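You operate a simulated robot arm through the tools that you are given. There is no shell and no other tool. Be economical: measure what you need, move in short steps, check, and stop when the job is done.

The job below is to be done with a simulated robot arm. You get a single attempt, and the scene is never put back.

Task
Put the size 2.5 reeds in the black case; shut and latch it.
Fine: they are in the drawer with the brass knob, shut it again; they go in the corner pocket by the hinge.

Only the result counts: the job must be done as asked and must still hold three seconds after the hand-in. Knocking over, shifting, dropping, spilling or breaking anything else fails it.

Robot
A 7-joint arm with a two-finger parallel gripper, fixed in place. Base frame: the origin is at the foot of the arm, x ahead of it, y to its left, z up. Units: m, rad, N and s.
With the tool pointing down near the work surface it reaches from about 0.26 to 0.76 m from the base axis. Its first joint turns from -2.897 to 2.897 rad. Payload 3.91 kg.
Tool frame: the origin (TCP) lies between the finger pads and is the grasp point; the fingertips stand 0.03 m ahead of it; z points along the fingers, y is the line along which they close. The gripper opens to 0.11 m. The fingers are 0.02 m wide and 0.01 m thick; the gripper's body (0.048 by 0.112 m) begins 0.055 m behind the TCP.
Orientation is that of the tool frame in the base frame, as a unit quaternion [x, y, z, w]. With the fingers straight down and closing along the base's y, the tool's x points along the base's -x, its y along +y and its z along -z.

Tools
- The arm moves only by the tool step_arm. Its argument "series" is one flat list of numbers, 7 for each row, row after row: the shift along the tool's x, y, z in m, then the turn, a rotation vector about the tool's x, y, z in rad, then the gripper command, from -1 (fully open) to 1 (shut), values between in proportion. In form: [dx, dy, dz, wx, wy, wz, grip, dx, dy, dz, wx, wy, wz, grip, ...]. A call has 1 to 20 rows; each row is the pose to reach, as a shift and turn from the pose commanded when the call began, along the tool's axes at that moment. Each row takes 0.2 s and may step no farther than 0.05 m and 0.15 rad from the row before; otherwise, or with a gripper value out of range, the whole call is refused. A pose out of reach is approached as far as the arm can. The call stops where the force on the tool passes 40 N (or 10 N more than at its start, if that is more) or the arm is blocked; 0.2 s more then pass. The fingers move at their own pace (about 0.153 m/s each) and stop on an object; they squeeze with about 41 N. The grip force told is the motor's: it shows also when the fingers shut on nothing. Time passes only in rows, and 0.2 s behind the last, so rows that repeat a pose let the fingers close. It gives the time, the measured TCP pose, the force on the tool (base axes), the opening and the grip force at its end, in the units of the frame above (readings bear some noise), and new pictures: "views" is both (left out), scene, wrist or none.
- Cameras (640 x 400 px; columns grow to the right, rows downward): "scene" is fixed at [0.0494, 0.6491, 1.2803]; the picture's right is [0.93, 0.37, 0.00], its down [-0.13, 0.32, -0.94] and it looks along [-0.34, 0.87, 0.34] (base axes); focal length 214 px, centre (320, 200). "wrist" rides on the gripper at [-0.036, 0, -0.057] in the tool frame; the picture's right is [0.00, -1.00, 0.00], its down [0.97, 0.00, -0.24] and it looks along [0.24, 0.00, 0.97] (tool axes); focal length 218 px, centre (320, 200). There is no depth. A picture from a camera that has moved, and an enlarged one, comes with that camera's place and axes in the base frame and with its lens.
- raise_lower(by): slides the trunk up (or, below 0, down) by that many m; the arm rides with it, the base frame stays. It gives what a move gives, with no picture.
- close_up(camera, box): a new picture of the part [left, top, right, bottom] of that camera's present view, enlarged. It takes no simulated time.
- sign_off(): hands the job in; it is judged then, once.

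Work in short steps. Places have to be worked out from the pictures, the camera data and where the tool is seen: move nearer, look again, correct. Check each grasp and each placing, and mend what went wrong. You have 120 turns and 150 pictures in all, those below and enlarged ones among them. Open the gripper and draw the arm clear of the work before you hand the job in, unless the task says otherwise; then end with one line.

The tools are called after ">>>" by a JSON object that holds its "method" and its "body". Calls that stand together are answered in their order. step_arm: Moves the arm, as the interface text tells. Its arguments: {"type":"object","properties":{"series":{"type":"array"},"views":{"type":"string","enum":["both","scene","wrist","none"]}},"required":["series"]} The other tools are called the same way: raise_lower (by) slides the trunk up or down; close_up (camera, box) takes an enlarged picture of a part of a camera's view; sign_off () hands the job in.

At the start:

```text
clock: 0.0
eef_pos: [0.076, 0.4177, 1.2417]
orientation: [-0.001, 1.0, 0.0, -0.001]
force: [-0.3, 0.5, 0.4]
opening: 0.1103
gripper_force: 0.0
trunk travel left (down, up): [-0.55, 0.06]
```

scene: 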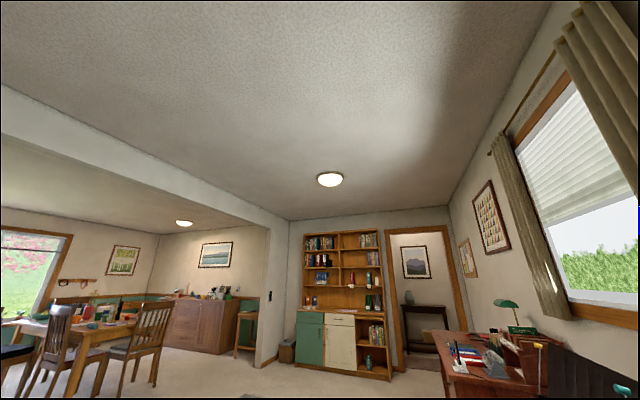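
wrist: 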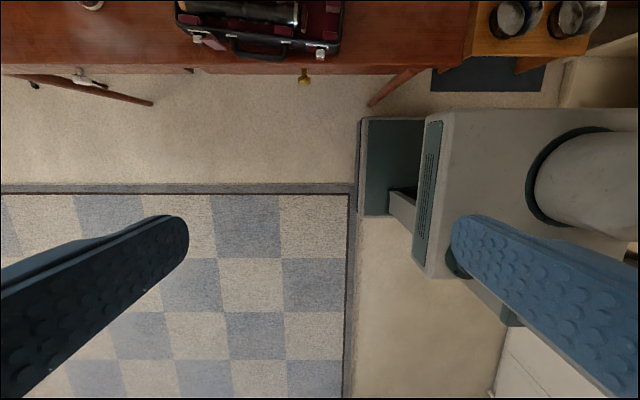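

The wrist picture shows the desk ahead with the open black case near (0.39, 0.56) and a brass knob near (0.31, 0.46). I move forward over the desk to see more.

>>> {"method": "step_arm", "body": {"series": [-0.05, 0, 0, 0, 0, 0, -1, -0.1, 0.02, 0, 0, 0, 0, -1, -0.15, 0.04, 0, 0, 0, 0, -1, -0.2, 0.06, 0, 0, 0, 0, -1, -0.25, 0.08, 0, 0, 0, 0, -1], "views": "wrist"}}

```text
refused: row 2 steps farther than a row can; nothing moved
```

>>> {"method": "step_arm", "body": {"series": [-0.04, 0.01, 0, 0, 0, 0, -1, -0.08, 0.02, 0, 0, 0, 0, -1, -0.12, 0.04, 0, 0, 0, 0, -1, -0.16, 0.06, 0, 0, 0, 0, -1, -0.2, 0.08, 0, 0, 0, 0, -1, -0.24, 0.08, 0, 0, 0, 0, -1], "views": "wrist"}}

```text
clock: 1.4
eef_pos: [0.3182, 0.4989, 1.2412]
orientation: [0.0, 1.0, 0.001, 0.0]
force: [-0.1, -0.2, -0.1]
opening: 0.1099
gripper_force: 0.2
trunk travel left (down, up): [-0.55, 0.06]
camera wrist: at [0.3543, 0.4988, 1.298], right [0.0, -1.0, 0.0], down [-0.97, 0.0, 0.24], along [-0.24, 0.0, -0.97], focal length 218 px, centre (320, 200)
```

wrist: 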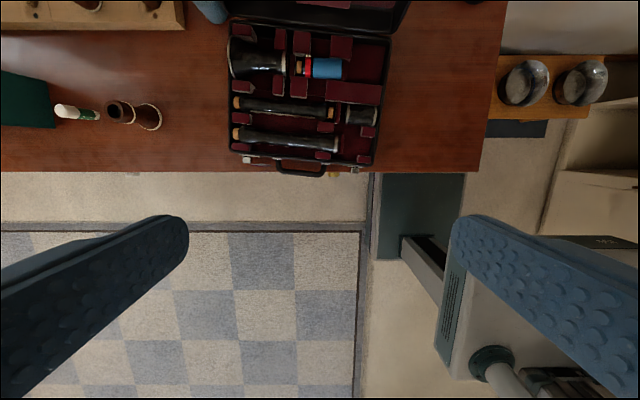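

Clarinet case, open, lid tipped away to +x. Enlarging it to find the corner pocket by the hinge, and the latches.

>>> {"method": "close_up", "body": {"camera": "wrist", "box": [210, 0, 420, 190]}}

>>> {"method": "close_up", "body": {"camera": "wrist", "box": [0, 0, 220, 180]}}

```text
2.11 times, centred on (315, 95) of wrist
camera zoom: at [0.3543, 0.4988, 1.298], right [0.0, -1.0, 0.0], down [-0.97, 0.0, 0.24], along [-0.24, 0.0, -0.97], focal length 460 px, centre (330, 421)
```

zoom: 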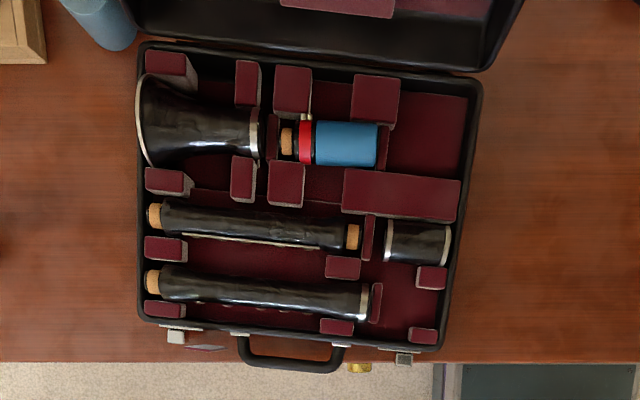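

```text
2.22 times, centred on (110, 90) of wrist
camera zoom: at [0.3543, 0.4988, 1.298], right [0.0, -1.0, 0.0], down [-0.97, 0.0, 0.24], along [-0.24, 0.0, -0.97], focal length 485 px, centre (787, 444)
```

zoom: 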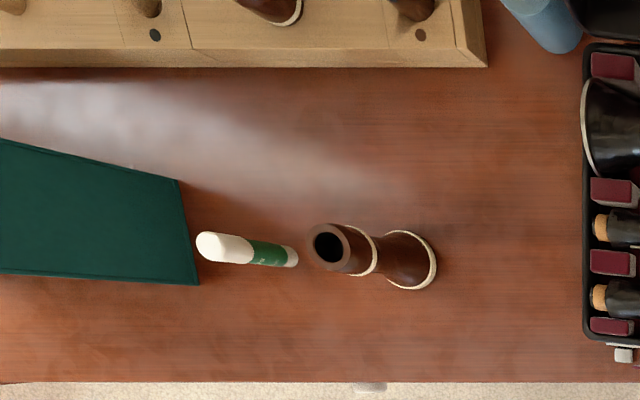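

Pocket candidate is the empty right-rear corner beside the blue mouthpiece. Parallax hints the desk top is higher than stated, so I'll back off, tilt the tool toward the drawer fronts and look at them.

>>> {"method": "step_arm", "body": {"series": [0.04, 0, 0.02, 0, -0.1, 0, -1, 0.08, 0, 0.04, 0, -0.2, 0, -1, 0.12, 0, 0.06, 0, -0.3, 0, -1, 0.16, 0, 0.08, 0, -0.4, 0, -1, 0.2, -0.01, 0.1, 0, -0.5, 0, -1, 0.24, -0.02, 0.12, 0, -0.62, 0, -1, 0.28, -0.03, 0.14, 0, -0.75, 0, -1, 0.3, -0.04, 0.16, 0, -0.88, 0, -1], "views": "wrist"}}

```text
clock: 3.2
eef_pos: [0.0154, 0.4589, 1.0821]
orientation: [0.0, 0.904, 0.0, 0.427]
force: [-0.7, 0.2, 0.1]
opening: 0.1101
gripper_force: 0.1
trunk travel left (down, up): [-0.55, 0.06]
camera wrist: at [-0.0062, 0.4584, 1.1453], right [0.0, -1.0, 0.0], down [-0.8, 0.0, -0.6], along [0.6, 0.0, -0.8], focal length 218 px, centre (320, 200)
```

wrist: 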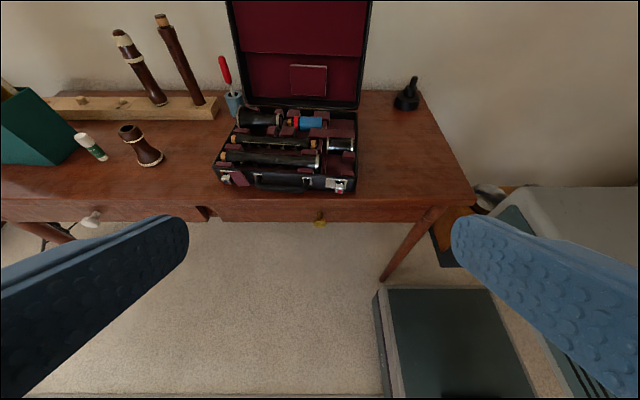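

Good view: the lid stands open behind and the brass knob triangulates to about (0.29, 0.458, 0.65). I zoom on the latches and the knob.

>>> {"method": "close_up", "body": {"camera": "wrist", "box": [200, 90, 380, 235]}}

>>> {"method": "close_up", "body": {"camera": "wrist", "box": [210, 0, 440, 120]}}

```text
2.76 times, centred on (290, 162) of wrist
camera zoom: at [-0.0062, 0.4584, 1.1453], right [0.0, -1.0, 0.0], down [-0.8, 0.0, -0.6], along [0.6, 0.0, -0.8], focal length 602 px, centre (403, 303)
```

zoom: 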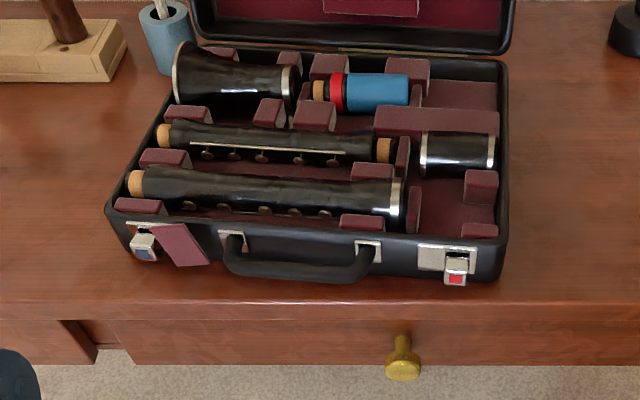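

```text
2.78 times, centred on (325, 60) of wrist
camera zoom: at [-0.0062, 0.4584, 1.1453], right [0.0, -1.0, 0.0], down [-0.8, 0.0, -0.6], along [0.6, 0.0, -0.8], focal length 607 px, centre (306, 590)
```

zoom: 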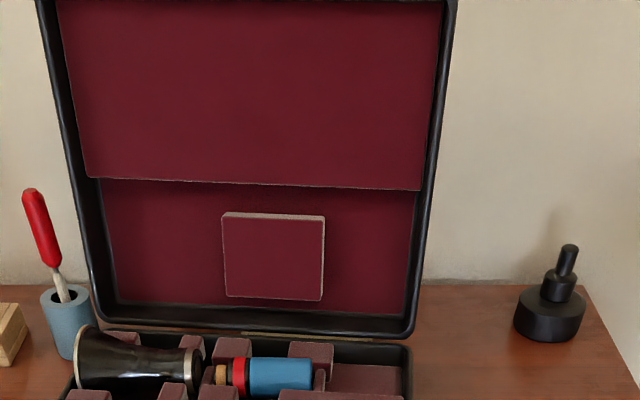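

Knob and both latches (right red, left blue) are clear; a burgundy flap hangs over the rim near the left latch, to be checked later. I level the tool toward the drawer, keeping clear of the desk.

>>> {"method": "step_arm", "body": {"series": [0, 0, 0, 0, -0.14, 0, -1, 0, 0, 0, 0, -0.28, 0, -1, 0, 0, 0, 0, -0.42, 0, -1, 0, 0, 0, 0, -0.56, 0, -1, 0, 0, 0, 0, -0.69, 0, -1], "views": "none"}}

>>> {"method": "raise_lower", "body": {"by": -0.35}}

>>> {"method": "step_arm", "body": {"series": [0, 0, 0.02, 0, 0, 0, -1], "views": "wrist"}}

```text
clock: 4.4
eef_pos: [0.0637, 0.4622, 1.0915]
orientation: [0.044, 0.709, -0.028, 0.703]
force: [0.4, -0.1, 0.5]
opening: 0.1102
gripper_force: 0.1
trunk travel left (down, up): [-0.55, 0.06]
```

```text
clock: 7.8
eef_pos: [0.0633, 0.46, 0.7361]
orientation: [0.039, 0.708, -0.032, 0.705]
force: [-0.6, 0.3, -0.4]
opening: 0.11
gripper_force: 0.0
trunk travel left (down, up): [-0.2, 0.41]
```

```text
clock: 8.2
eef_pos: [0.0748, 0.4593, 0.7317]
orientation: [0.028, 0.707, -0.028, 0.706]
force: [-0.1, 1.5, -0.3]
opening: 0.11
gripper_force: 0.0
trunk travel left (down, up): [-0.2, 0.41]
camera wrist: at [0.0167, 0.4633, 0.7666], right [-0.08, -1.0, 0.0], down [-0.24, 0.02, -0.97], along [0.97, -0.08, -0.24], focal length 218 px, centre (320, 200)
```

wrist: 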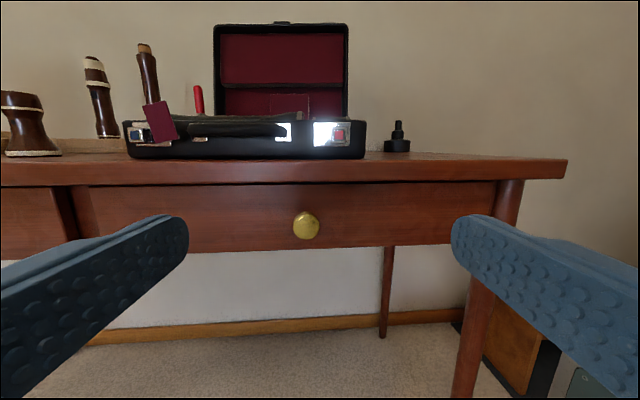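

The knob faces me, about (0.285, 0.459, 0.66). I lower to its height and advance partway, then re-measure.

>>> {"method": "step_arm", "body": {"series": [0.035, 0, 0.03, 0, 0, 0, -1, 0.07, 0, 0.06, 0, 0, 0, -1, 0.07, 0, 0.09, 0, 0, 0, -1, 0.07, 0, 0.09, 0, 0, 0, -1], "views": "wrist"}}

```text
clock: 9.2
eef_pos: [0.1257, 0.4594, 0.66]
orientation: [-0.002, 0.707, 0.002, 0.708]
force: [-0.9, -0.4, -0.2]
opening: 0.1098
gripper_force: 0.0
trunk travel left (down, up): [-0.2, 0.41]
camera wrist: at [0.0689, 0.4587, 0.6965], right [0.0, -1.0, 0.0], down [-0.24, 0.0, -0.97], along [0.97, 0.0, -0.24], focal length 218 px, centre (320, 200)
```

wrist: 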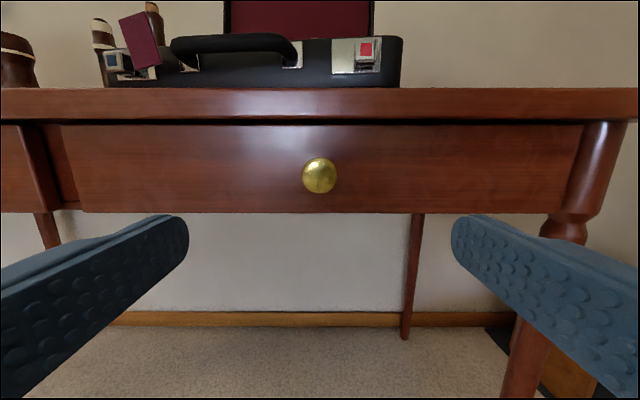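

Knob now fits about (0.275, 0.459, 0.669), drawer face about x 0.31. I raise 9 mm, move in, and close on it.

>>> {"method": "step_arm", "body": {"series": [-0.009, 0, 0.04, 0, 0, 0, -1, -0.009, 0, 0.08, 0, 0, 0, -1, -0.009, 0, 0.12, 0, 0, 0, -1, -0.009, 0, 0.143, 0, 0, 0, -1, -0.009, 0, 0.143, 0, 0, 0, 1, -0.009, 0, 0.143, 0, 0, 0, 1, -0.009, 0, 0.143, 0, 0, 0, 1], "views": "wrist"}}

```text
clock: 10.8
eef_pos: [0.2698, 0.4604, 0.6713]
orientation: [-0.002, 0.707, 0.002, 0.707]
force: [0.3, 12.7, 3.4]
opening: 0.0335
gripper_force: 45.0
trunk travel left (down, up): [-0.2, 0.41]
camera wrist: at [0.2117, 0.4594, 0.7061], right [0.0, -1.0, 0.0], down [-0.24, 0.0, -0.97], along [0.97, 0.0, -0.24], focal length 218 px, centre (320, 200)
```

wrist: 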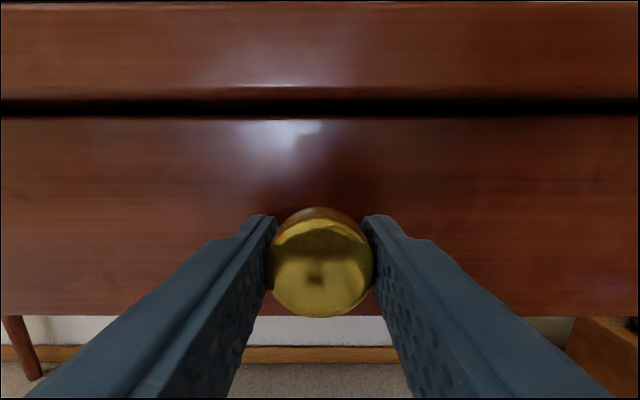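

Knob is gripped (0.0335 m). I pull straight back gently.

>>> {"method": "step_arm", "body": {"series": [0, 0, -0.01, 0, 0, 0, 1, 0, 0, -0.025, 0, 0, 0, 1, 0, 0, -0.04, 0, 0, 0, 1, 0, 0, -0.055, 0, 0, 0, 1, 0, 0, -0.07, 0, 0, 0, 1, 0, 0, -0.085, 0, 0, 0, 1, 0, 0, -0.1, 0, 0, 0, 1], "views": "wrist"}}

```text
clock: 12.4
eef_pos: [0.1698, 0.4596, 0.67]
orientation: [-0.001, 0.707, 0.002, 0.707]
force: [-0.8, 22.7, 6.2]
opening: 0.0333
gripper_force: 45.3
trunk travel left (down, up): [-0.2, 0.41]
camera wrist: at [0.1116, 0.4594, 0.706], right [0.0, -1.0, 0.0], down [-0.24, 0.0, -0.97], along [0.97, 0.0, -0.24], focal length 218 px, centre (320, 200)
```

wrist: 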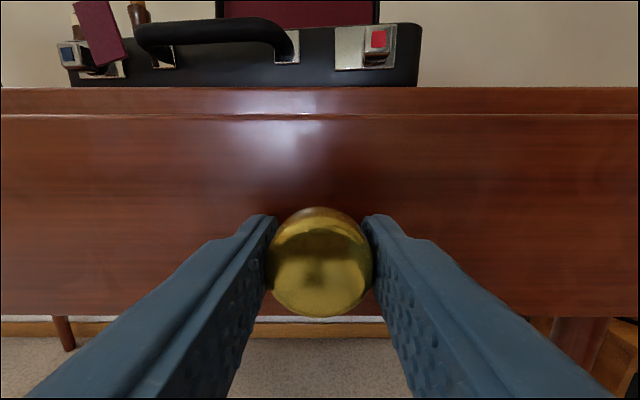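

Drawer comes smoothly. Pull another 9 cm with a small +y relief.

>>> {"method": "step_arm", "body": {"series": [0, 0.002, -0.015, 0, 0, 0, 1, 0, 0.003, -0.03, 0, 0, 0, 1, 0, 0.003, -0.045, 0, 0, 0, 1, 0, 0.003, -0.06, 0, 0, 0, 1, 0, 0.003, -0.075, 0, 0, 0, 1, 0, 0.003, -0.085, 0, 0, 0, 1], "views": "wrist"}}

```text
clock: 13.8
eef_pos: [0.0852, 0.4592, 0.6698]
orientation: [0.001, 0.709, -0.001, 0.706]
force: [-0.3, -21.5, -6.1]
opening: 0.0334
gripper_force: 44.8
trunk travel left (down, up): [-0.2, 0.41]
camera wrist: at [0.0288, 0.4601, 0.7062], right [0.0, -1.0, 0.0], down [-0.24, 0.0, -0.97], along [0.97, 0.0, -0.24], focal length 218 px, centre (320, 200)
```

wrist: 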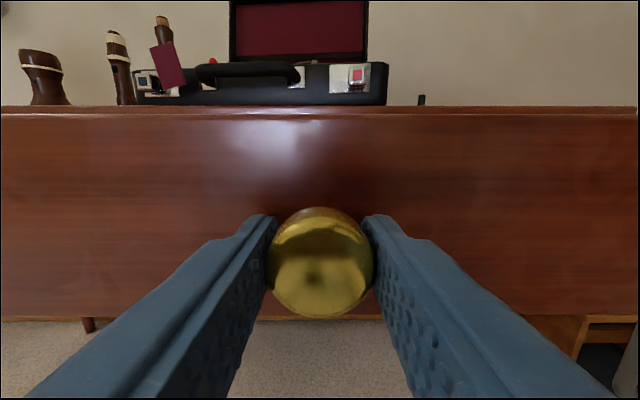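

Drawer is out ~0.185 m. I release, rise straight up, then tip the tool down to look inside.

>>> {"method": "step_arm", "body": {"series": [0, 0, 0, 0, 0, 0, -1, 0, 0, 0, 0, 0, 0, -1, 0, 0, -0.01, 0, 0, 0, -1, -0.04, 0, -0.015, 0, 0, 0, -1, -0.08, 0, -0.015, 0, 0, 0, -1, -0.12, 0, -0.015, 0, 0.1, 0, -1, -0.16, 0, -0.015, 0, 0.24, 0, -1, -0.2, 0, -0.01, 0, 0.38, 0, -1, -0.24, 0, 0, 0, 0.52, 0, -1, -0.28, 0, 0.01, 0, 0.66, 0, -1, -0.3, 0, 0.02, 0, 0.8, 0, -1, -0.3, 0, 0.04, 0, 0.94, 0, -1, -0.3, 0, 0.06, 0, 1.08, 0, -1, -0.3, 0, 0.08, 0, 1.22, 0, -1, -0.3, 0, 0.1, 0, 1.36, 0, -1, -0.3, 0, 0.11, 0, 1.5, 0, -1, -0.3, 0, 0.11, 0, 1.57, 0, -1], "views": "wrist"}}

```text
clock: 17.4
eef_pos: [0.1944, 0.4626, 0.9705]
orientation: [-0.002, 1.0, 0.0, -0.001]
force: [-1.2, 0.5, 0.2]
opening: 0.11
gripper_force: 0.1
trunk travel left (down, up): [-0.2, 0.41]
camera wrist: at [0.2305, 0.4619, 1.027], right [0.0, -1.0, 0.0], down [-0.97, 0.0, 0.24], along [-0.24, 0.0, -0.97], focal length 218 px, centre (320, 200)
```

wrist: 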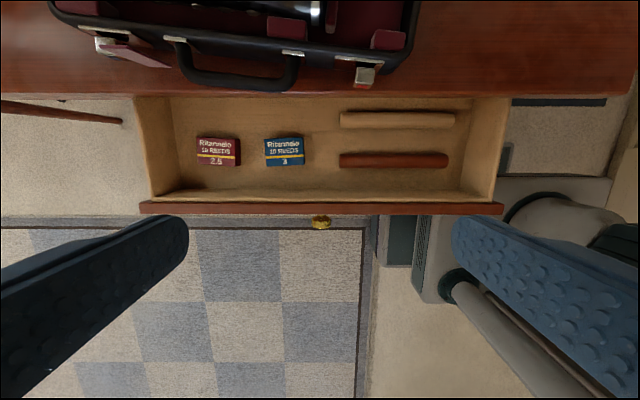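

The red box marked 2.5 lies at the left of the drawer; the blue one is size 3. Zooming to measure.

>>> {"method": "close_up", "body": {"camera": "wrist", "box": [130, 90, 330, 215]}}

>>> {"method": "close_up", "body": {"camera": "wrist", "box": [40, 0, 420, 110]}}

```text
3.20 times, centred on (230, 152) of wrist
camera zoom: at [0.2305, 0.4619, 1.027], right [0.0, -1.0, 0.0], down [-0.97, 0.0, 0.24], along [-0.24, 0.0, -0.97], focal length 698 px, centre (608, 352)
```

zoom: 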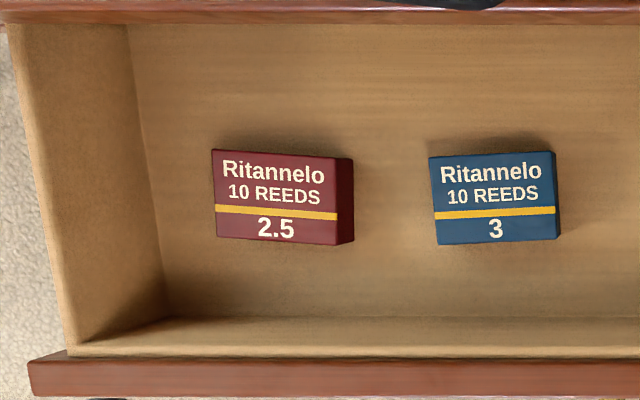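

```text
1.68 times, centred on (230, 55) of wrist
camera zoom: at [0.2305, 0.4619, 1.027], right [0.0, -1.0, 0.0], down [-0.97, 0.0, 0.24], along [-0.24, 0.0, -0.97], focal length 368 px, centre (472, 444)
```

zoom: 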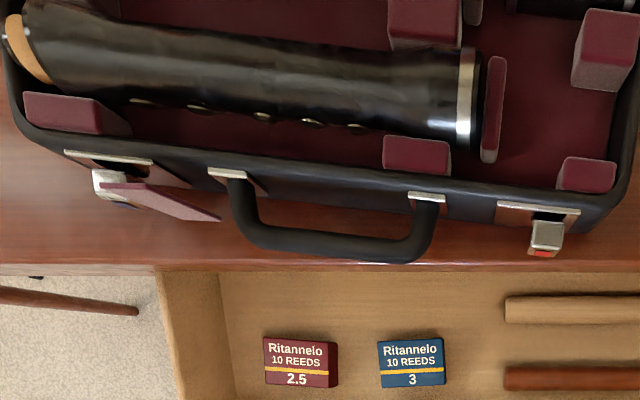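

Before grasping I want the pocket's geometry; I move above the case, staying short of the lid.

>>> {"method": "step_arm", "body": {"series": [-0.04, -0.01, -0.01, 0, 0, 0, -1, -0.08, -0.02, -0.02, 0, 0, 0, -1, -0.12, -0.03, -0.03, 0, 0, 0, -1, -0.16, -0.04, -0.03, 0, 0, 0, -1, -0.2, -0.05, -0.03, 0, 0, 0, -1, -0.24, -0.06, -0.03, 0, 0, 0, -1], "views": "wrist"}}

```text
clock: 18.8
eef_pos: [0.4356, 0.4009, 1.0002]
orientation: [-0.001, 1.0, 0.0, 0.0]
force: [0.0, 0.2, 0.2]
opening: 0.1099
gripper_force: 0.1
trunk travel left (down, up): [-0.2, 0.41]
camera wrist: at [0.4705, 0.4017, 1.0564], right [0.0, -1.0, 0.0], down [-0.97, 0.0, 0.24], along [-0.24, 0.0, -0.97], focal length 218 px, centre (320, 200)
```

wrist: 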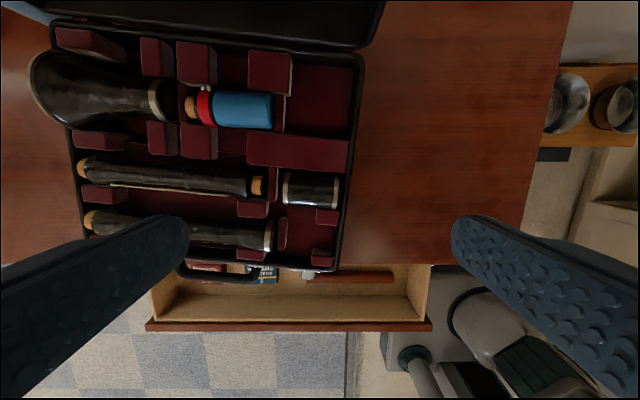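

>>> {"method": "close_up", "body": {"camera": "wrist", "box": [230, 20, 390, 180]}}

```text
2.50 times, centred on (310, 100) of wrist
camera zoom: at [0.4705, 0.4017, 1.0564], right [0.0, -1.0, 0.0], down [-0.97, 0.0, 0.24], along [-0.24, 0.0, -0.97], focal length 546 px, centre (345, 450)
```

zoom: 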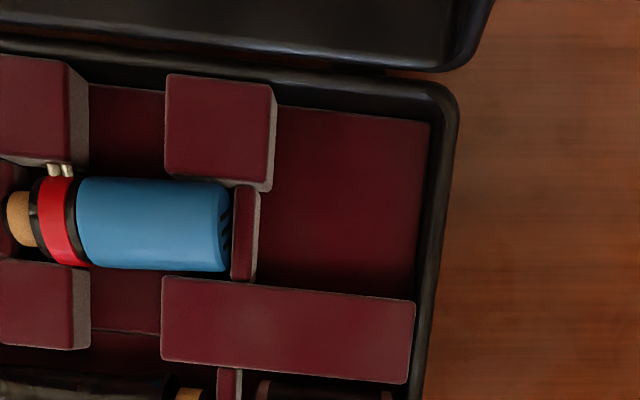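

Pocket floor: about x 0.483–0.565, y 0.36–0.44, z≈0.76; the lid leans close behind, so the box should go in turned 90°, gripped across its 46 mm side with fingers closing along y. For the pick, I turn the tool so the fingers close along x, over the box at about (0.221, 0.635).

>>> {"method": "step_arm", "body": {"series": [0.02, 0.021, 0, 0, 0, 0.14, -1, 0.04, 0.042, 0, 0, 0, 0.28, -1, 0.06, 0.063, 0, 0, 0, 0.42, -1, 0.08, 0.084, 0, 0, 0, 0.56, -1, 0.1, 0.105, 0, 0, 0, 0.7, -1, 0.12, 0.126, 0.01, 0, 0, 0.84, -1, 0.14, 0.147, 0.02, 0, 0, 0.98, -1, 0.16, 0.168, 0.03, 0, 0, 1.12, -1, 0.18, 0.189, 0.04, 0, 0, 1.26, -0.2, 0.2, 0.21, 0.05, 0, 0, 1.4, -0.2, 0.215, 0.234, 0.05, 0, 0, 1.52, -0.2, 0.215, 0.234, 0.05, 0, 0, 1.62, -0.2, 0.215, 0.234, 0.05, 0, 0, 1.62, -0.2], "views": "wrist"}}

```text
clock: 21.6
eef_pos: [0.2049, 0.6034, 0.9412]
orientation: [0.725, 0.689, 0.002, -0.002]
force: [-1.4, -1.3, 0.5]
opening: 0.0661
gripper_force: 0.1
out of reach, approached as far as the arm can: row 8, 9, 10, 11, 12, 13
trunk travel left (down, up): [-0.2, 0.41]
camera wrist: at [0.2019, 0.5672, 0.9975], right [-1.0, 0.05, 0.0], down [0.05, 0.97, 0.25], along [0.01, 0.25, -0.97], focal length 218 px, centre (320, 200)
```

wrist: 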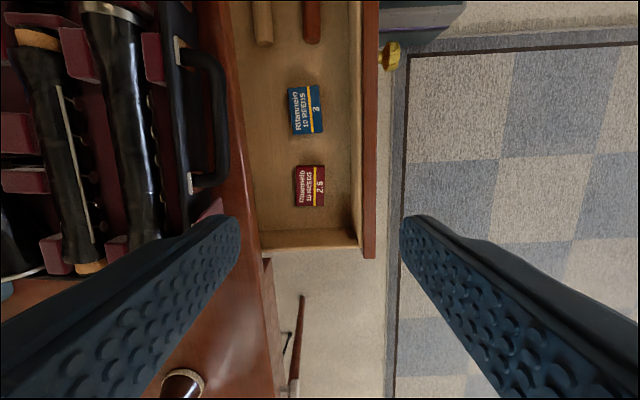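

The arm was at its limit at this height; going lower should help. The box re-measures at (0.220, 0.632). I go down to about z 0.80 and recheck.

>>> {"method": "step_arm", "body": {"series": [0, 0, 0.04, 0, 0, 0, -0.2, 0, 0, 0.08, 0, 0, 0, -0.2, 0, 0, 0.12, 0, 0, 0, -0.2, 0, 0, 0.14, 0, 0, 0, -0.2, 0, 0, 0.14, 0, 0, 0, -0.2], "views": "wrist"}}

```text
clock: 22.8
eef_pos: [0.2031, 0.609, 0.7953]
orientation: [0.724, 0.69, 0.001, 0.0]
force: [0.1, 0.2, 0.7]
opening: 0.066
gripper_force: 0.0
trunk travel left (down, up): [-0.2, 0.41]
camera wrist: at [0.2014, 0.5725, 0.8521], right [-1.0, 0.05, 0.0], down [0.05, 0.97, 0.24], along [0.01, 0.24, -0.97], focal length 218 px, centre (320, 200)
```

wrist: 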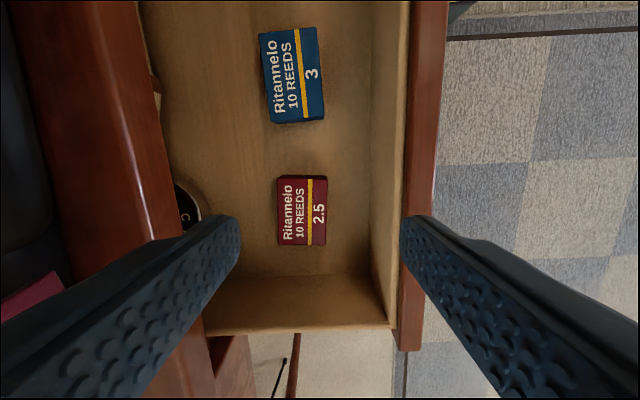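

Box is at (0.221, 0.631), aligned with the fingers. I shift over and descend to z≈0.70, then check.

>>> {"method": "step_arm", "body": {"series": [0.011, 0.009, 0, 0, 0, 0, -0.2, 0.022, 0.017, 0, 0, 0, 0, -0.2, 0.022, 0.017, 0.03, 0, 0, 0, -0.2, 0.022, 0.017, 0.06, 0, 0, 0, -0.2, 0.022, 0.017, 0.085, 0, 0, 0, -0.2, 0.022, 0.017, 0.085, 0, 0, 0, -0.2], "views": "wrist"}}

```text
clock: 24.2
eef_pos: [0.2225, 0.6294, 0.7115]
orientation: [0.723, 0.69, 0.0, 0.0]
force: [-0.1, 0.2, 0.3]
opening: 0.0657
gripper_force: 0.0
trunk travel left (down, up): [-0.2, 0.41]
camera wrist: at [0.2204, 0.5933, 0.7676], right [-1.0, 0.05, 0.0], down [0.05, 0.97, 0.24], along [0.01, 0.24, -0.97], focal length 218 px, centre (320, 200)
```

wrist: 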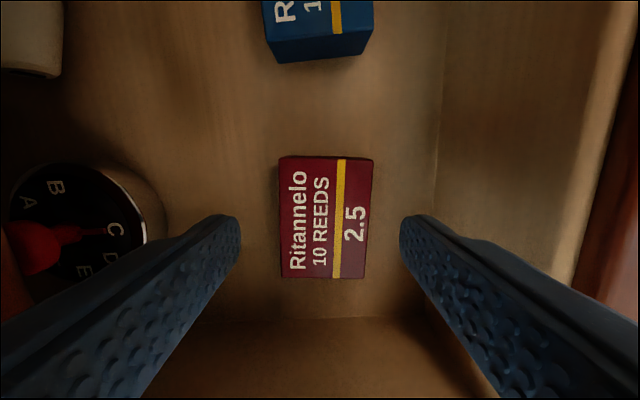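

The box is centred between the fingers. Descend 43 mm and close.

>>> {"method": "step_arm", "body": {"series": [0, 0, 0.02, 0, 0, 0, -0.2, 0, 0, 0.035, 0, 0, 0, -0.2, 0, 0, 0.043, 0, 0, 0, -0.2, 0, 0, 0.043, 0, 0, 0, 1, 0, 0, 0.043, 0, 0, 0, 1, 0, 0, 0.043, 0, 0, 0, 1], "views": "wrist"}}

```text
clock: 25.6
eef_pos: [0.2212, 0.6296, 0.672]
orientation: [0.724, 0.69, 0.004, -0.001]
force: [0.8, 5.6, 27.9]
opening: 0.043
gripper_force: 40.9
trunk travel left (down, up): [-0.2, 0.41]
camera wrist: at [0.2202, 0.5928, 0.7284], right [-1.0, 0.05, 0.0], down [0.05, 0.97, 0.25], along [0.01, 0.25, -0.97], focal length 218 px, centre (320, 200)
```

wrist: 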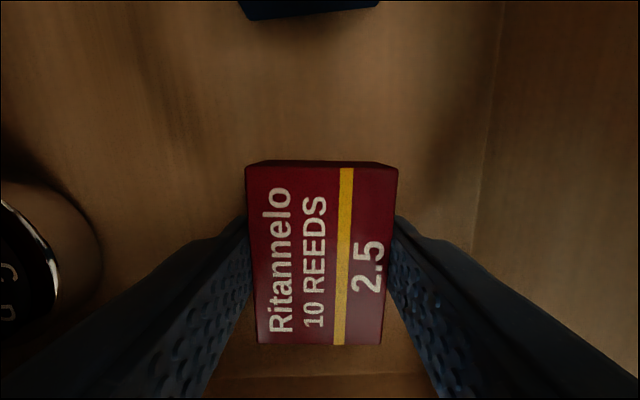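

The box is held (43 mm); the drawer floor is at 0.642. I lift straight out, then carry it toward the pocket while turning the tool 92°.

>>> {"method": "step_arm", "body": {"series": [0, 0, -0.03, 0, 0, 0, 1, 0, 0, -0.07, 0, 0, 0, 1, 0, 0, -0.11, 0, 0, 0, 1, 0, 0, -0.15, 0, 0, 0, 1, 0, 0, -0.18, 0, 0, 0, 1], "views": "wrist"}}

>>> {"method": "step_arm", "body": {"series": [-0.018, 0.027, -0.01, 0, 0, 0.13, 1, -0.035, 0.054, -0.02, 0, 0, 0.26, 1, -0.053, 0.08, -0.03, 0, 0, 0.4, 1, -0.07, 0.107, -0.04, 0, 0, 0.54, 1, -0.09, 0.134, -0.05, 0, 0, 0.68, 1, -0.107, 0.16, -0.06, 0, 0, 0.82, 1, -0.124, 0.188, -0.07, 0, 0, 0.96, 1, -0.142, 0.214, -0.08, 0, 0, 1.1, 1, -0.16, 0.241, -0.09, 0, 0, 1.24, 1, -0.177, 0.268, -0.1, 0, 0, 1.38, 1, -0.177, 0.268, -0.1, 0, 0, 1.51, 1, -0.177, 0.268, -0.1, 0, 0, 1.615, 1, -0.177, 0.268, -0.1, 0, 0, 1.615, 1], "views": "wrist"}}

```text
clock: 26.8
eef_pos: [0.2232, 0.6289, 0.8496]
orientation: [0.724, 0.69, 0.001, 0.0]
force: [0.0, 0.0, -0.1]
opening: 0.0431
gripper_force: 40.4
trunk travel left (down, up): [-0.2, 0.41]
camera wrist: at [0.2207, 0.5921, 0.9055], right [-1.0, 0.05, 0.0], down [0.05, 0.97, 0.24], along [0.01, 0.24, -0.97], focal length 218 px, centre (320, 200)
```

wrist: 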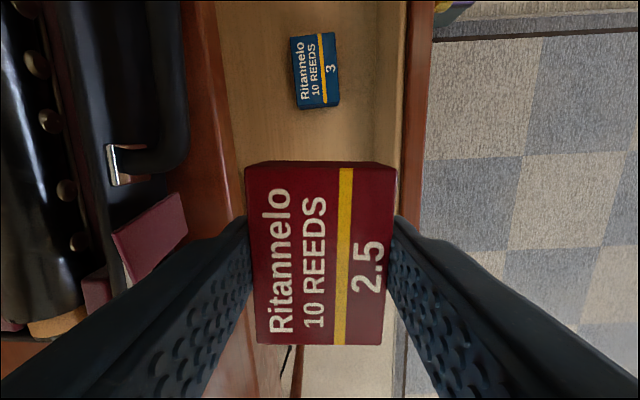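

```text
clock: 29.6
eef_pos: [0.4461, 0.302, 0.8784]
orientation: [0.999, -0.044, 0.001, -0.001]
force: [0.3, -0.7, -0.4]
opening: 0.0424
gripper_force: 41.2
out of reach, approached as far as the arm can: row 7, 8, 9, 10, 11, 12, 13
trunk travel left (down, up): [-0.2, 0.41]
camera wrist: at [0.4102, 0.3049, 0.9352], right [0.09, 1.0, 0.0], down [0.97, -0.09, 0.24], along [0.24, -0.02, -0.97], focal length 218 px, centre (320, 200)
```

wrist: 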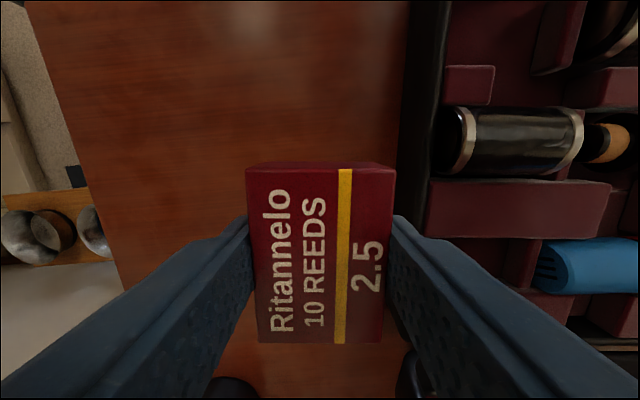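

The arm drifted to its reach limit and sits right of the case, clear of it. Raising the trunk will restore reach.

>>> {"method": "raise_lower", "body": {"by": 0.2}}

>>> {"method": "step_arm", "body": {"series": [0, 0, 0, 0, 0, 0, 1], "views": "wrist"}}

```text
clock: 31.8
eef_pos: [0.4567, 0.3064, 0.902]
orientation: [0.999, -0.043, -0.005, 0.003]
force: [0.2, -0.2, -0.6]
opening: 0.0425
gripper_force: 41.1
trunk travel left (down, up): [-0.4, 0.21]
```

```text
clock: 32.2
eef_pos: [0.4551, 0.3085, 0.9022]
orientation: [0.999, -0.042, -0.004, 0.004]
force: [0.1, 0.5, 0.1]
opening: 0.0428
gripper_force: 41.3
trunk travel left (down, up): [-0.4, 0.21]
camera wrist: at [0.4201, 0.3108, 0.9584], right [0.08, 1.0, -0.01], down [0.97, -0.08, 0.23], along [0.23, -0.03, -0.97], focal length 218 px, centre (320, 200)
```

wrist: 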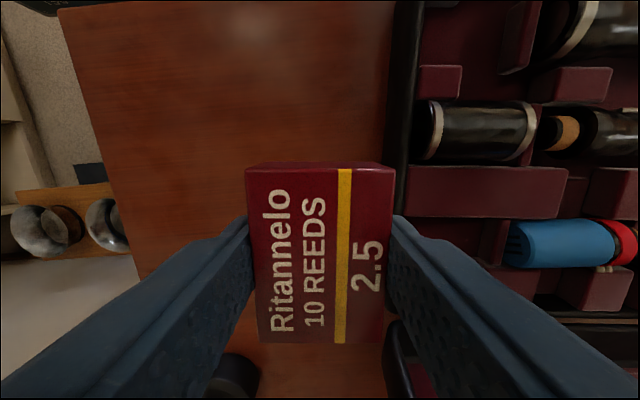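

Odd: the TCP barely rose, so a joint is likely at its limit from the turn. I turn back 0.4 rad to see whether the pose recovers.

>>> {"method": "step_arm", "body": {"series": [0, 0, 0, 0, 0, -0.14, 1, 0, 0, 0, 0, 0, -0.28, 1, 0, 0, 0, 0, 0, -0.4, 1, 0, 0, 0, 0, 0, -0.4, 1], "views": "none"}}

```text
clock: 33.2
eef_pos: [0.4553, 0.3095, 0.9026]
orientation: [0.988, 0.156, -0.006, 0.003]
force: [0.6, 0.5, -0.1]
opening: 0.0429
gripper_force: 41.0
trunk travel left (down, up): [-0.4, 0.21]
```

Commanded pose seems re-based to the actual one. I test a move up and to +y.

>>> {"method": "step_arm", "body": {"series": [0, 0, -0.03, 0, 0, 0, 1, 0, 0, -0.06, 0, 0, 0, 1, 0.01, 0.04, -0.06, 0, 0, 0, 1, 0.02, 0.08, -0.06, 0, 0, 0, 1, 0.02, 0.08, -0.06, 0, 0, 0, 1], "views": "wrist"}}

```text
clock: 34.4
eef_pos: [0.4984, 0.2398, 0.9614]
orientation: [0.988, 0.155, -0.006, 0.005]
force: [0.2, -0.2, 0.0]
opening: 0.0426
gripper_force: 41.0
trunk travel left (down, up): [-0.4, 0.21]
camera wrist: at [0.4654, 0.2292, 1.0188], right [-0.31, 0.95, -0.01], down [0.93, 0.3, 0.23], along [0.22, 0.06, -0.97], focal length 218 px, centre (320, 200)
```

wrist: 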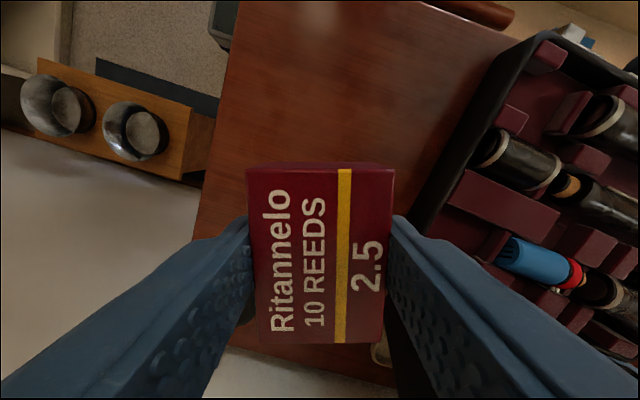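

I had the tool y sign reversed (now tool y = −base y); reach is fine again. Moving to above (0.48, 0.42) and restoring the yaw.

>>> {"method": "step_arm", "body": {"series": [0.008, -0.04, 0, 0, 0, 0, 1, 0.016, -0.08, 0, 0, 0, 0, 1, 0.024, -0.12, 0, 0, 0, 0, 1, 0.032, -0.15, 0, 0, 0, 0.13, 1, 0.038, -0.177, 0, 0, 0, 0.27, 1, 0.038, -0.177, 0, 0, 0, 0.406, 1, 0.038, -0.177, 0, 0, 0, 0.406, 1], "views": "wrist"}}

```text
clock: 36.0
eef_pos: [0.4538, 0.3085, 0.9058]
orientation: [0.999, -0.042, -0.003, 0.006]
force: [-0.6, 0.1, -0.1]
opening: 0.0425
gripper_force: 41.3
out of reach, approached as far as the arm can: row 4, 5, 6, 7
trunk travel left (down, up): [-0.4, 0.21]
camera wrist: at [0.4182, 0.3112, 0.961], right [0.09, 1.0, -0.01], down [0.97, -0.08, 0.24], along [0.23, -0.03, -0.97], focal length 218 px, centre (320, 200)
```

wrist: 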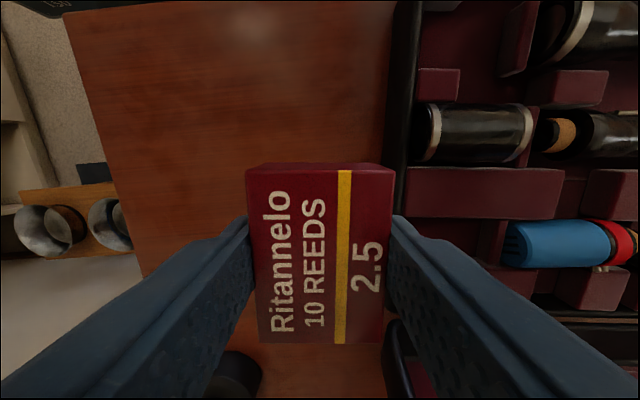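

That yaw is beyond a wrist limit here. I'll use the opposite yaw (tool x toward −x) instead, turning back 3.13 rad in two calls, rising a little.

>>> {"method": "step_arm", "body": {"series": [0, 0, -0.03, 0, 0, -0.14, 1, 0, 0, -0.05, 0, 0, -0.28, 1, 0, 0, -0.05, 0, 0, -0.42, 1, 0, 0, -0.05, 0, 0, -0.56, 1, 0, 0, -0.05, 0, 0, -0.7, 1, 0, 0, -0.05, 0, 0, -0.84, 1, 0, 0, -0.05, 0, 0, -0.98, 1, 0, 0, -0.05, 0, 0, -1.12, 1, 0, 0, -0.05, 0, 0, -1.26, 1, 0, 0, -0.05, 0, 0, -1.4, 1, 0, 0, -0.05, 0, 0, -1.54, 1, 0, 0, -0.05, 0, 0, -1.565, 1], "views": "none"}}

>>> {"method": "step_arm", "body": {"series": [0, 0, 0, 0, 0, -0.14, 1, 0, 0, 0, 0, 0, -0.28, 1, 0, 0, 0, 0, 0, -0.42, 1, 0, 0, 0, 0, 0, -0.56, 1, 0, 0, 0, 0, 0, -0.7, 1, 0, 0, 0, 0, 0, -0.84, 1, 0, 0, 0, 0, 0, -0.98, 1, 0, 0, 0, 0, 0, -1.12, 1, 0, 0, 0, 0, 0, -1.26, 1, 0, 0, 0, 0, 0, -1.4, 1, 0, 0, 0, 0, 0, -1.54, 1, 0, 0, 0, 0, 0, -1.565, 1, 0, 0, 0, 0, 0, -1.565, 1], "views": "wrist"}}

```text
clock: 38.6
eef_pos: [0.4564, 0.312, 0.9557]
orientation: [0.741, 0.671, -0.008, 0.001]
force: [-0.5, 0.2, -0.2]
opening: 0.0426
gripper_force: 41.6
trunk travel left (down, up): [-0.4, 0.21]
```

```text
clock: 41.4
eef_pos: [0.4564, 0.3127, 0.9553]
orientation: [0.052, 0.999, -0.008, -0.005]
force: [0.6, -0.1, 0.7]
opening: 0.0424
gripper_force: 41.1
trunk travel left (down, up): [-0.4, 0.21]
camera wrist: at [0.4914, 0.3089, 1.0117], right [-0.1, -0.99, 0.01], down [-0.96, 0.1, 0.25], along [-0.25, 0.01, -0.97], focal length 218 px, centre (320, 200)
```

wrist: 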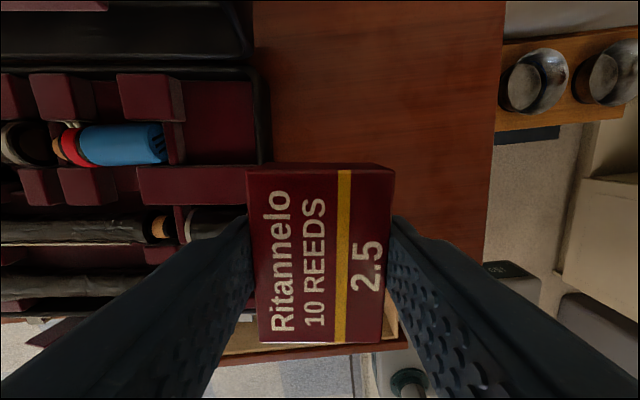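

Now aligned with the case; pocket centre is about (0.523, 0.404), floor near 0.77. I move over it at this height and check.

>>> {"method": "step_arm", "body": {"series": [-0.019, 0.033, 0, 0, 0, 0, 1, -0.038, 0.066, 0, 0, 0, 0, 1, -0.057, 0.098, 0, 0, 0, 0, 1, -0.057, 0.098, 0.03, 0, 0, 0, 1, -0.057, 0.098, 0.03, 0, 0, 0, 1], "views": "wrist"}}

```text
clock: 42.6
eef_pos: [0.5222, 0.4043, 0.925]
orientation: [0.052, 0.999, -0.007, -0.005]
force: [-0.2, 0.2, 0.5]
opening: 0.0426
gripper_force: 41.3
trunk travel left (down, up): [-0.4, 0.21]
camera wrist: at [0.5583, 0.3998, 0.9798], right [-0.11, -0.99, 0.01], down [-0.96, 0.11, 0.25], along [-0.25, 0.01, -0.97], focal length 218 px, centre (320, 200)
```

wrist: 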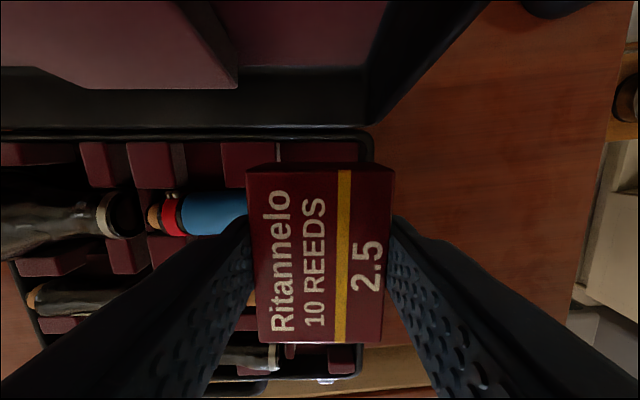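

Slightly left of ideal; I correct to y 0.401, remove the small tilt, and descend to just above the rim.

>>> {"method": "step_arm", "body": {"series": [0.001, -0.0035, 0, -0.0145, -0.009, 0, 1, 0.001, -0.0035, 0.03, -0.0145, -0.009, 0, 1, 0.001, -0.0035, 0.06, -0.0145, -0.009, 0, 1, 0.001, -0.0035, 0.08, -0.0145, -0.009, 0, 1, 0.001, -0.0035, 0.08, -0.0145, -0.009, 0, 1], "views": "wrist"}}

```text
clock: 43.8
eef_pos: [0.5196, 0.3996, 0.8425]
orientation: [0.053, 0.999, -0.001, 0.0]
force: [0.8, 0.2, -1.6]
opening: 0.0426
gripper_force: 40.8
trunk travel left (down, up): [-0.4, 0.21]
camera wrist: at [0.5555, 0.3944, 0.8998], right [-0.1, -0.99, 0.0], down [-0.97, 0.1, 0.24], along [-0.24, 0.03, -0.97], focal length 218 px, centre (320, 200)
```

wrist: 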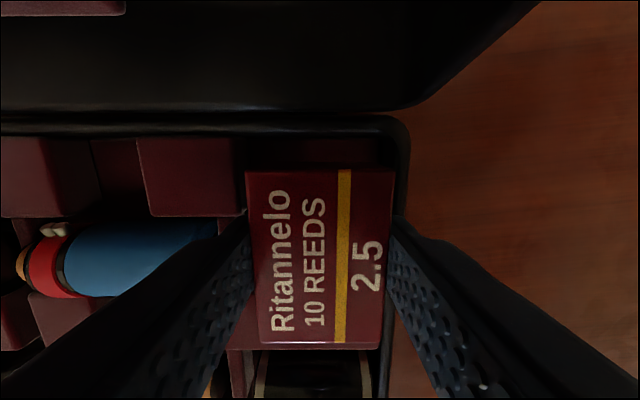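

Clearances look about 3–5 mm each way; I shift 4 mm back and 1 mm right, then lower into the pocket until it seats.

>>> {"method": "step_arm", "body": {"series": [-0.004, -0.0015, 0, 0, 0, 0, 1, -0.004, -0.0015, 0.012, 0, 0, 0, 1, -0.004, -0.0015, 0.022, 0, 0, 0, 1, -0.004, -0.0015, 0.03, 0, 0, 0, 1, -0.004, -0.0015, 0.038, 0, 0, 0, 1, -0.004, -0.0015, 0.046, 0, 0, 0, 1], "views": "wrist"}}

```text
clock: 44.6
eef_pos: [0.5262, 0.3845, 0.8311]
orientation: [0.054, 0.999, 0.006, 0.005]
force: [1.1, -0.1, 0.0]
opening: 0.0425
gripper_force: 41.4
trunk travel left (down, up): [-0.4, 0.21]
stopped in row 4: the force on the tool passed its limit (the readings are from after the stop); the commanded pose is now the measured one
camera wrist: at [0.5609, 0.3812, 0.8874], right [-0.11, -0.99, -0.01], down [-0.97, 0.1, 0.23], along [-0.23, 0.04, -0.97], focal length 218 px, centre (320, 200)
```

wrist: 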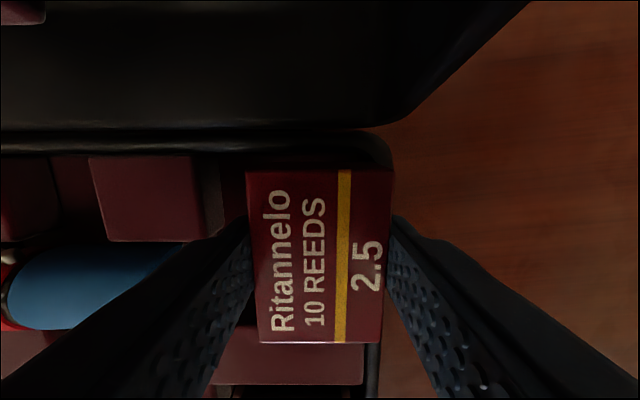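

Contact: the hand was deflected ~15 mm toward −y, likely a finger on the rim; the case itself appears unmoved. I lift 25 mm, recentre, and zoom.

>>> {"method": "step_arm", "body": {"series": [0, 0, -0.02, 0, 0, 0, 1, 0, 0, -0.035, 0, 0, 0, 1, 0.002, 0.008, -0.035, -0.008, 0.01, 0, 1, 0.005, 0.0155, -0.035, -0.01, 0.012, 0, 1, 0.005, 0.0155, -0.035, -0.01, 0.012, 0, 1], "views": "wrist"}}

>>> {"method": "close_up", "body": {"camera": "wrist", "box": [180, 90, 440, 250]}}

```text
clock: 45.9
eef_pos: [0.5226, 0.4019, 0.8661]
orientation: [0.053, 0.999, 0.011, 0.0]
force: [0.4, 0.0, -0.3]
opening: 0.0426
gripper_force: 41.4
trunk travel left (down, up): [-0.4, 0.21]
camera wrist: at [0.5576, 0.3962, 0.9221], right [-0.11, -0.99, -0.02], down [-0.97, 0.1, 0.24], along [-0.24, 0.05, -0.97], focal length 218 px, centre (320, 200)
```

wrist: 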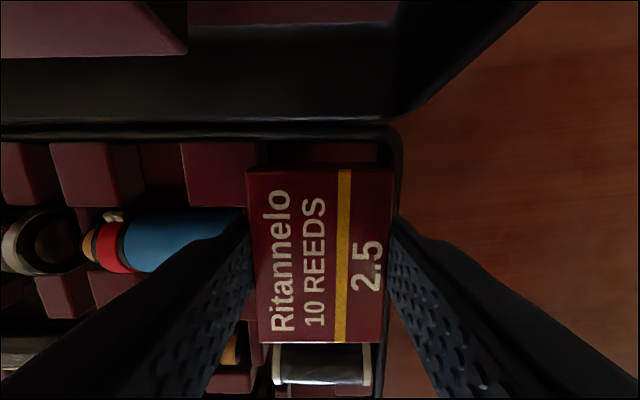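

```text
2.46 times, centred on (310, 170) of wrist
camera zoom: at [0.5576, 0.3962, 0.9221], right [-0.11, -0.99, -0.02], down [-0.97, 0.1, 0.24], along [-0.24, 0.05, -0.97], focal length 537 px, centre (345, 274)
```

zoom: 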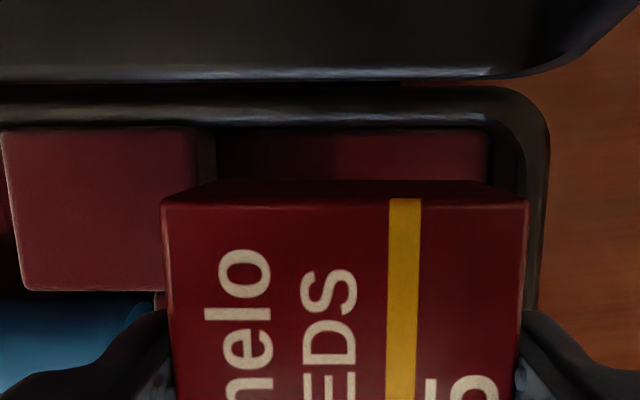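

The gap between block and wall measures y 0.362–0.436, so centre is 0.399. I fix the tilt and descend in finer steps to see where contact comes.

>>> {"method": "step_arm", "body": {"series": [-0.001, -0.003, 0, 0.011, 0, 0, 1, -0.001, -0.003, 0, 0.022, 0, 0, 1, -0.001, -0.003, 0.008, 0.022, 0, 0, 1, -0.001, -0.003, 0.016, 0.022, 0, 0, 1, -0.001, -0.003, 0.024, 0.022, 0, 0, 1, -0.001, -0.003, 0.03, 0.022, 0, 0, 1, -0.001, -0.003, 0.03, 0.022, 0, 0, 1], "views": "none"}}

>>> {"method": "step_arm", "body": {"series": [0, 0, 0.003, 0, 0, 0, 1, 0, 0, 0.006, 0, 0, 0, 1, 0, 0, 0.006, 0, 0, 0, 1], "views": "wrist"}}

```text
clock: 47.5
eef_pos: [0.5222, 0.3995, 0.8355]
orientation: [0.053, 0.999, -0.001, -0.001]
force: [0.3, 0.6, -0.1]
opening: 0.0428
gripper_force: 41.0
trunk travel left (down, up): [-0.4, 0.21]
```

```text
clock: 48.2
eef_pos: [0.5215, 0.3989, 0.8292]
orientation: [0.054, 0.999, 0.0, -0.001]
force: [-0.1, -0.9, -0.9]
opening: 0.0426
gripper_force: 40.6
trunk travel left (down, up): [-0.4, 0.21]
camera wrist: at [0.5577, 0.3954, 0.886], right [-0.11, -0.99, 0.0], down [-0.96, 0.1, 0.24], along [-0.24, 0.03, -0.97], focal length 218 px, centre (320, 200)
```

wrist: 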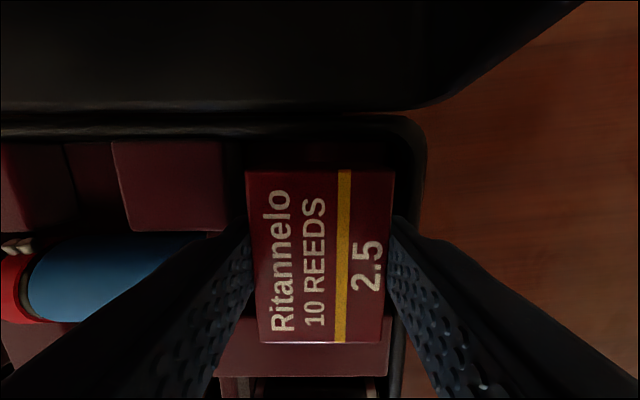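

No contact yet at tips 0.799. Continue slowly.

>>> {"method": "step_arm", "body": {"series": [0, 0, 0.004, 0, 0, 0, 1, 0, 0, 0.008, 0, 0, 0, 1, 0, 0, 0.012, 0, 0, 0, 1], "views": "wrist"}}

```text
clock: 49.0
eef_pos: [0.5233, 0.4002, 0.8163]
orientation: [0.054, 0.999, 0.001, -0.001]
force: [0.0, 0.1, 0.2]
opening: 0.0425
gripper_force: 41.0
trunk travel left (down, up): [-0.4, 0.21]
camera wrist: at [0.558, 0.3956, 0.8744], right [-0.11, -0.99, 0.0], down [-0.96, 0.1, 0.24], along [-0.24, 0.03, -0.97], focal length 218 px, centre (320, 200)
```

wrist: 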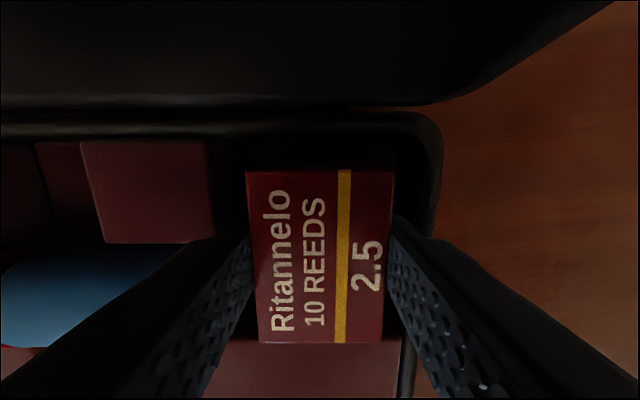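

Clear on both sides. Continue down toward the pocket floor.

>>> {"method": "step_arm", "body": {"series": [0, 0, 0.004, 0, 0, 0, 1, 0, 0, 0.008, 0, 0, 0, 1, 0, 0, 0.012, 0, 0, 0, 1, 0, 0, 0.014, 0, 0, 0, 1], "views": "wrist"}}

```text
clock: 50.0
eef_pos: [0.5225, 0.3987, 0.809]
orientation: [0.053, 0.999, 0.003, 0.003]
force: [-0.7, -4.1, 40.3]
opening: 0.0426
gripper_force: 41.0
trunk travel left (down, up): [-0.4, 0.21]
camera wrist: at [0.5575, 0.3954, 0.8654], right [-0.11, -0.99, -0.01], down [-0.97, 0.1, 0.23], along [-0.23, 0.03, -0.97], focal length 218 px, centre (320, 200)
```

wrist: 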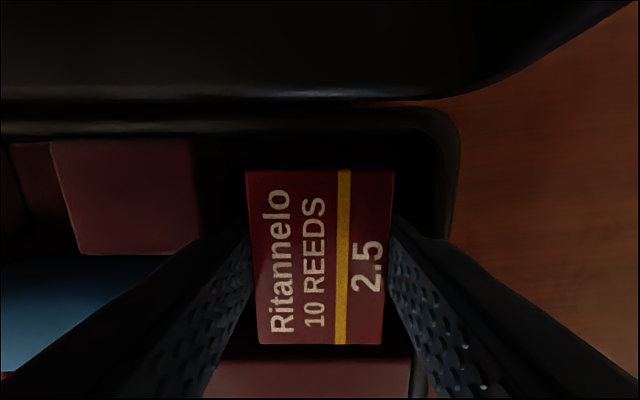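

Seated on the pocket floor (40 N up). I relieve the press, open just a few millimetres, and lift straight out.

>>> {"method": "step_arm", "body": {"series": [0, 0, -0.004, 0, 0, 0, 1, 0, 0, -0.006, 0, 0, 0, 1, 0, 0, -0.006, 0, 0, 0, 0.05, 0, 0, -0.006, 0, 0, 0, 0.05, 0, 0, -0.02, 0, 0, 0, 0.05, 0, 0, -0.05, 0, 0, 0, 0.05, 0, 0, -0.09, 0, 0, 0, 0.05, 0, 0, -0.13, 0, 0, 0, 0.05], "views": "wrist"}}

```text
clock: 51.9
eef_pos: [0.5221, 0.3995, 0.9351]
orientation: [0.053, 0.999, 0.0, 0.0]
force: [0.5, 0.2, 0.2]
opening: 0.0525
gripper_force: 0.1
trunk travel left (down, up): [-0.4, 0.21]
camera wrist: at [0.5579, 0.3951, 0.9913], right [-0.11, -0.99, 0.0], down [-0.96, 0.1, 0.24], along [-0.24, 0.03, -0.97], focal length 218 px, centre (320, 200)
```

wrist: 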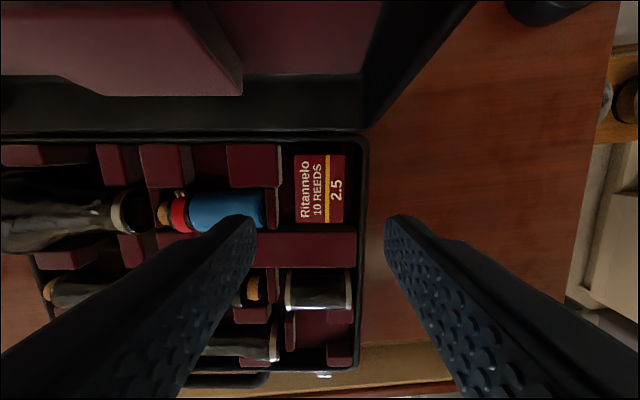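

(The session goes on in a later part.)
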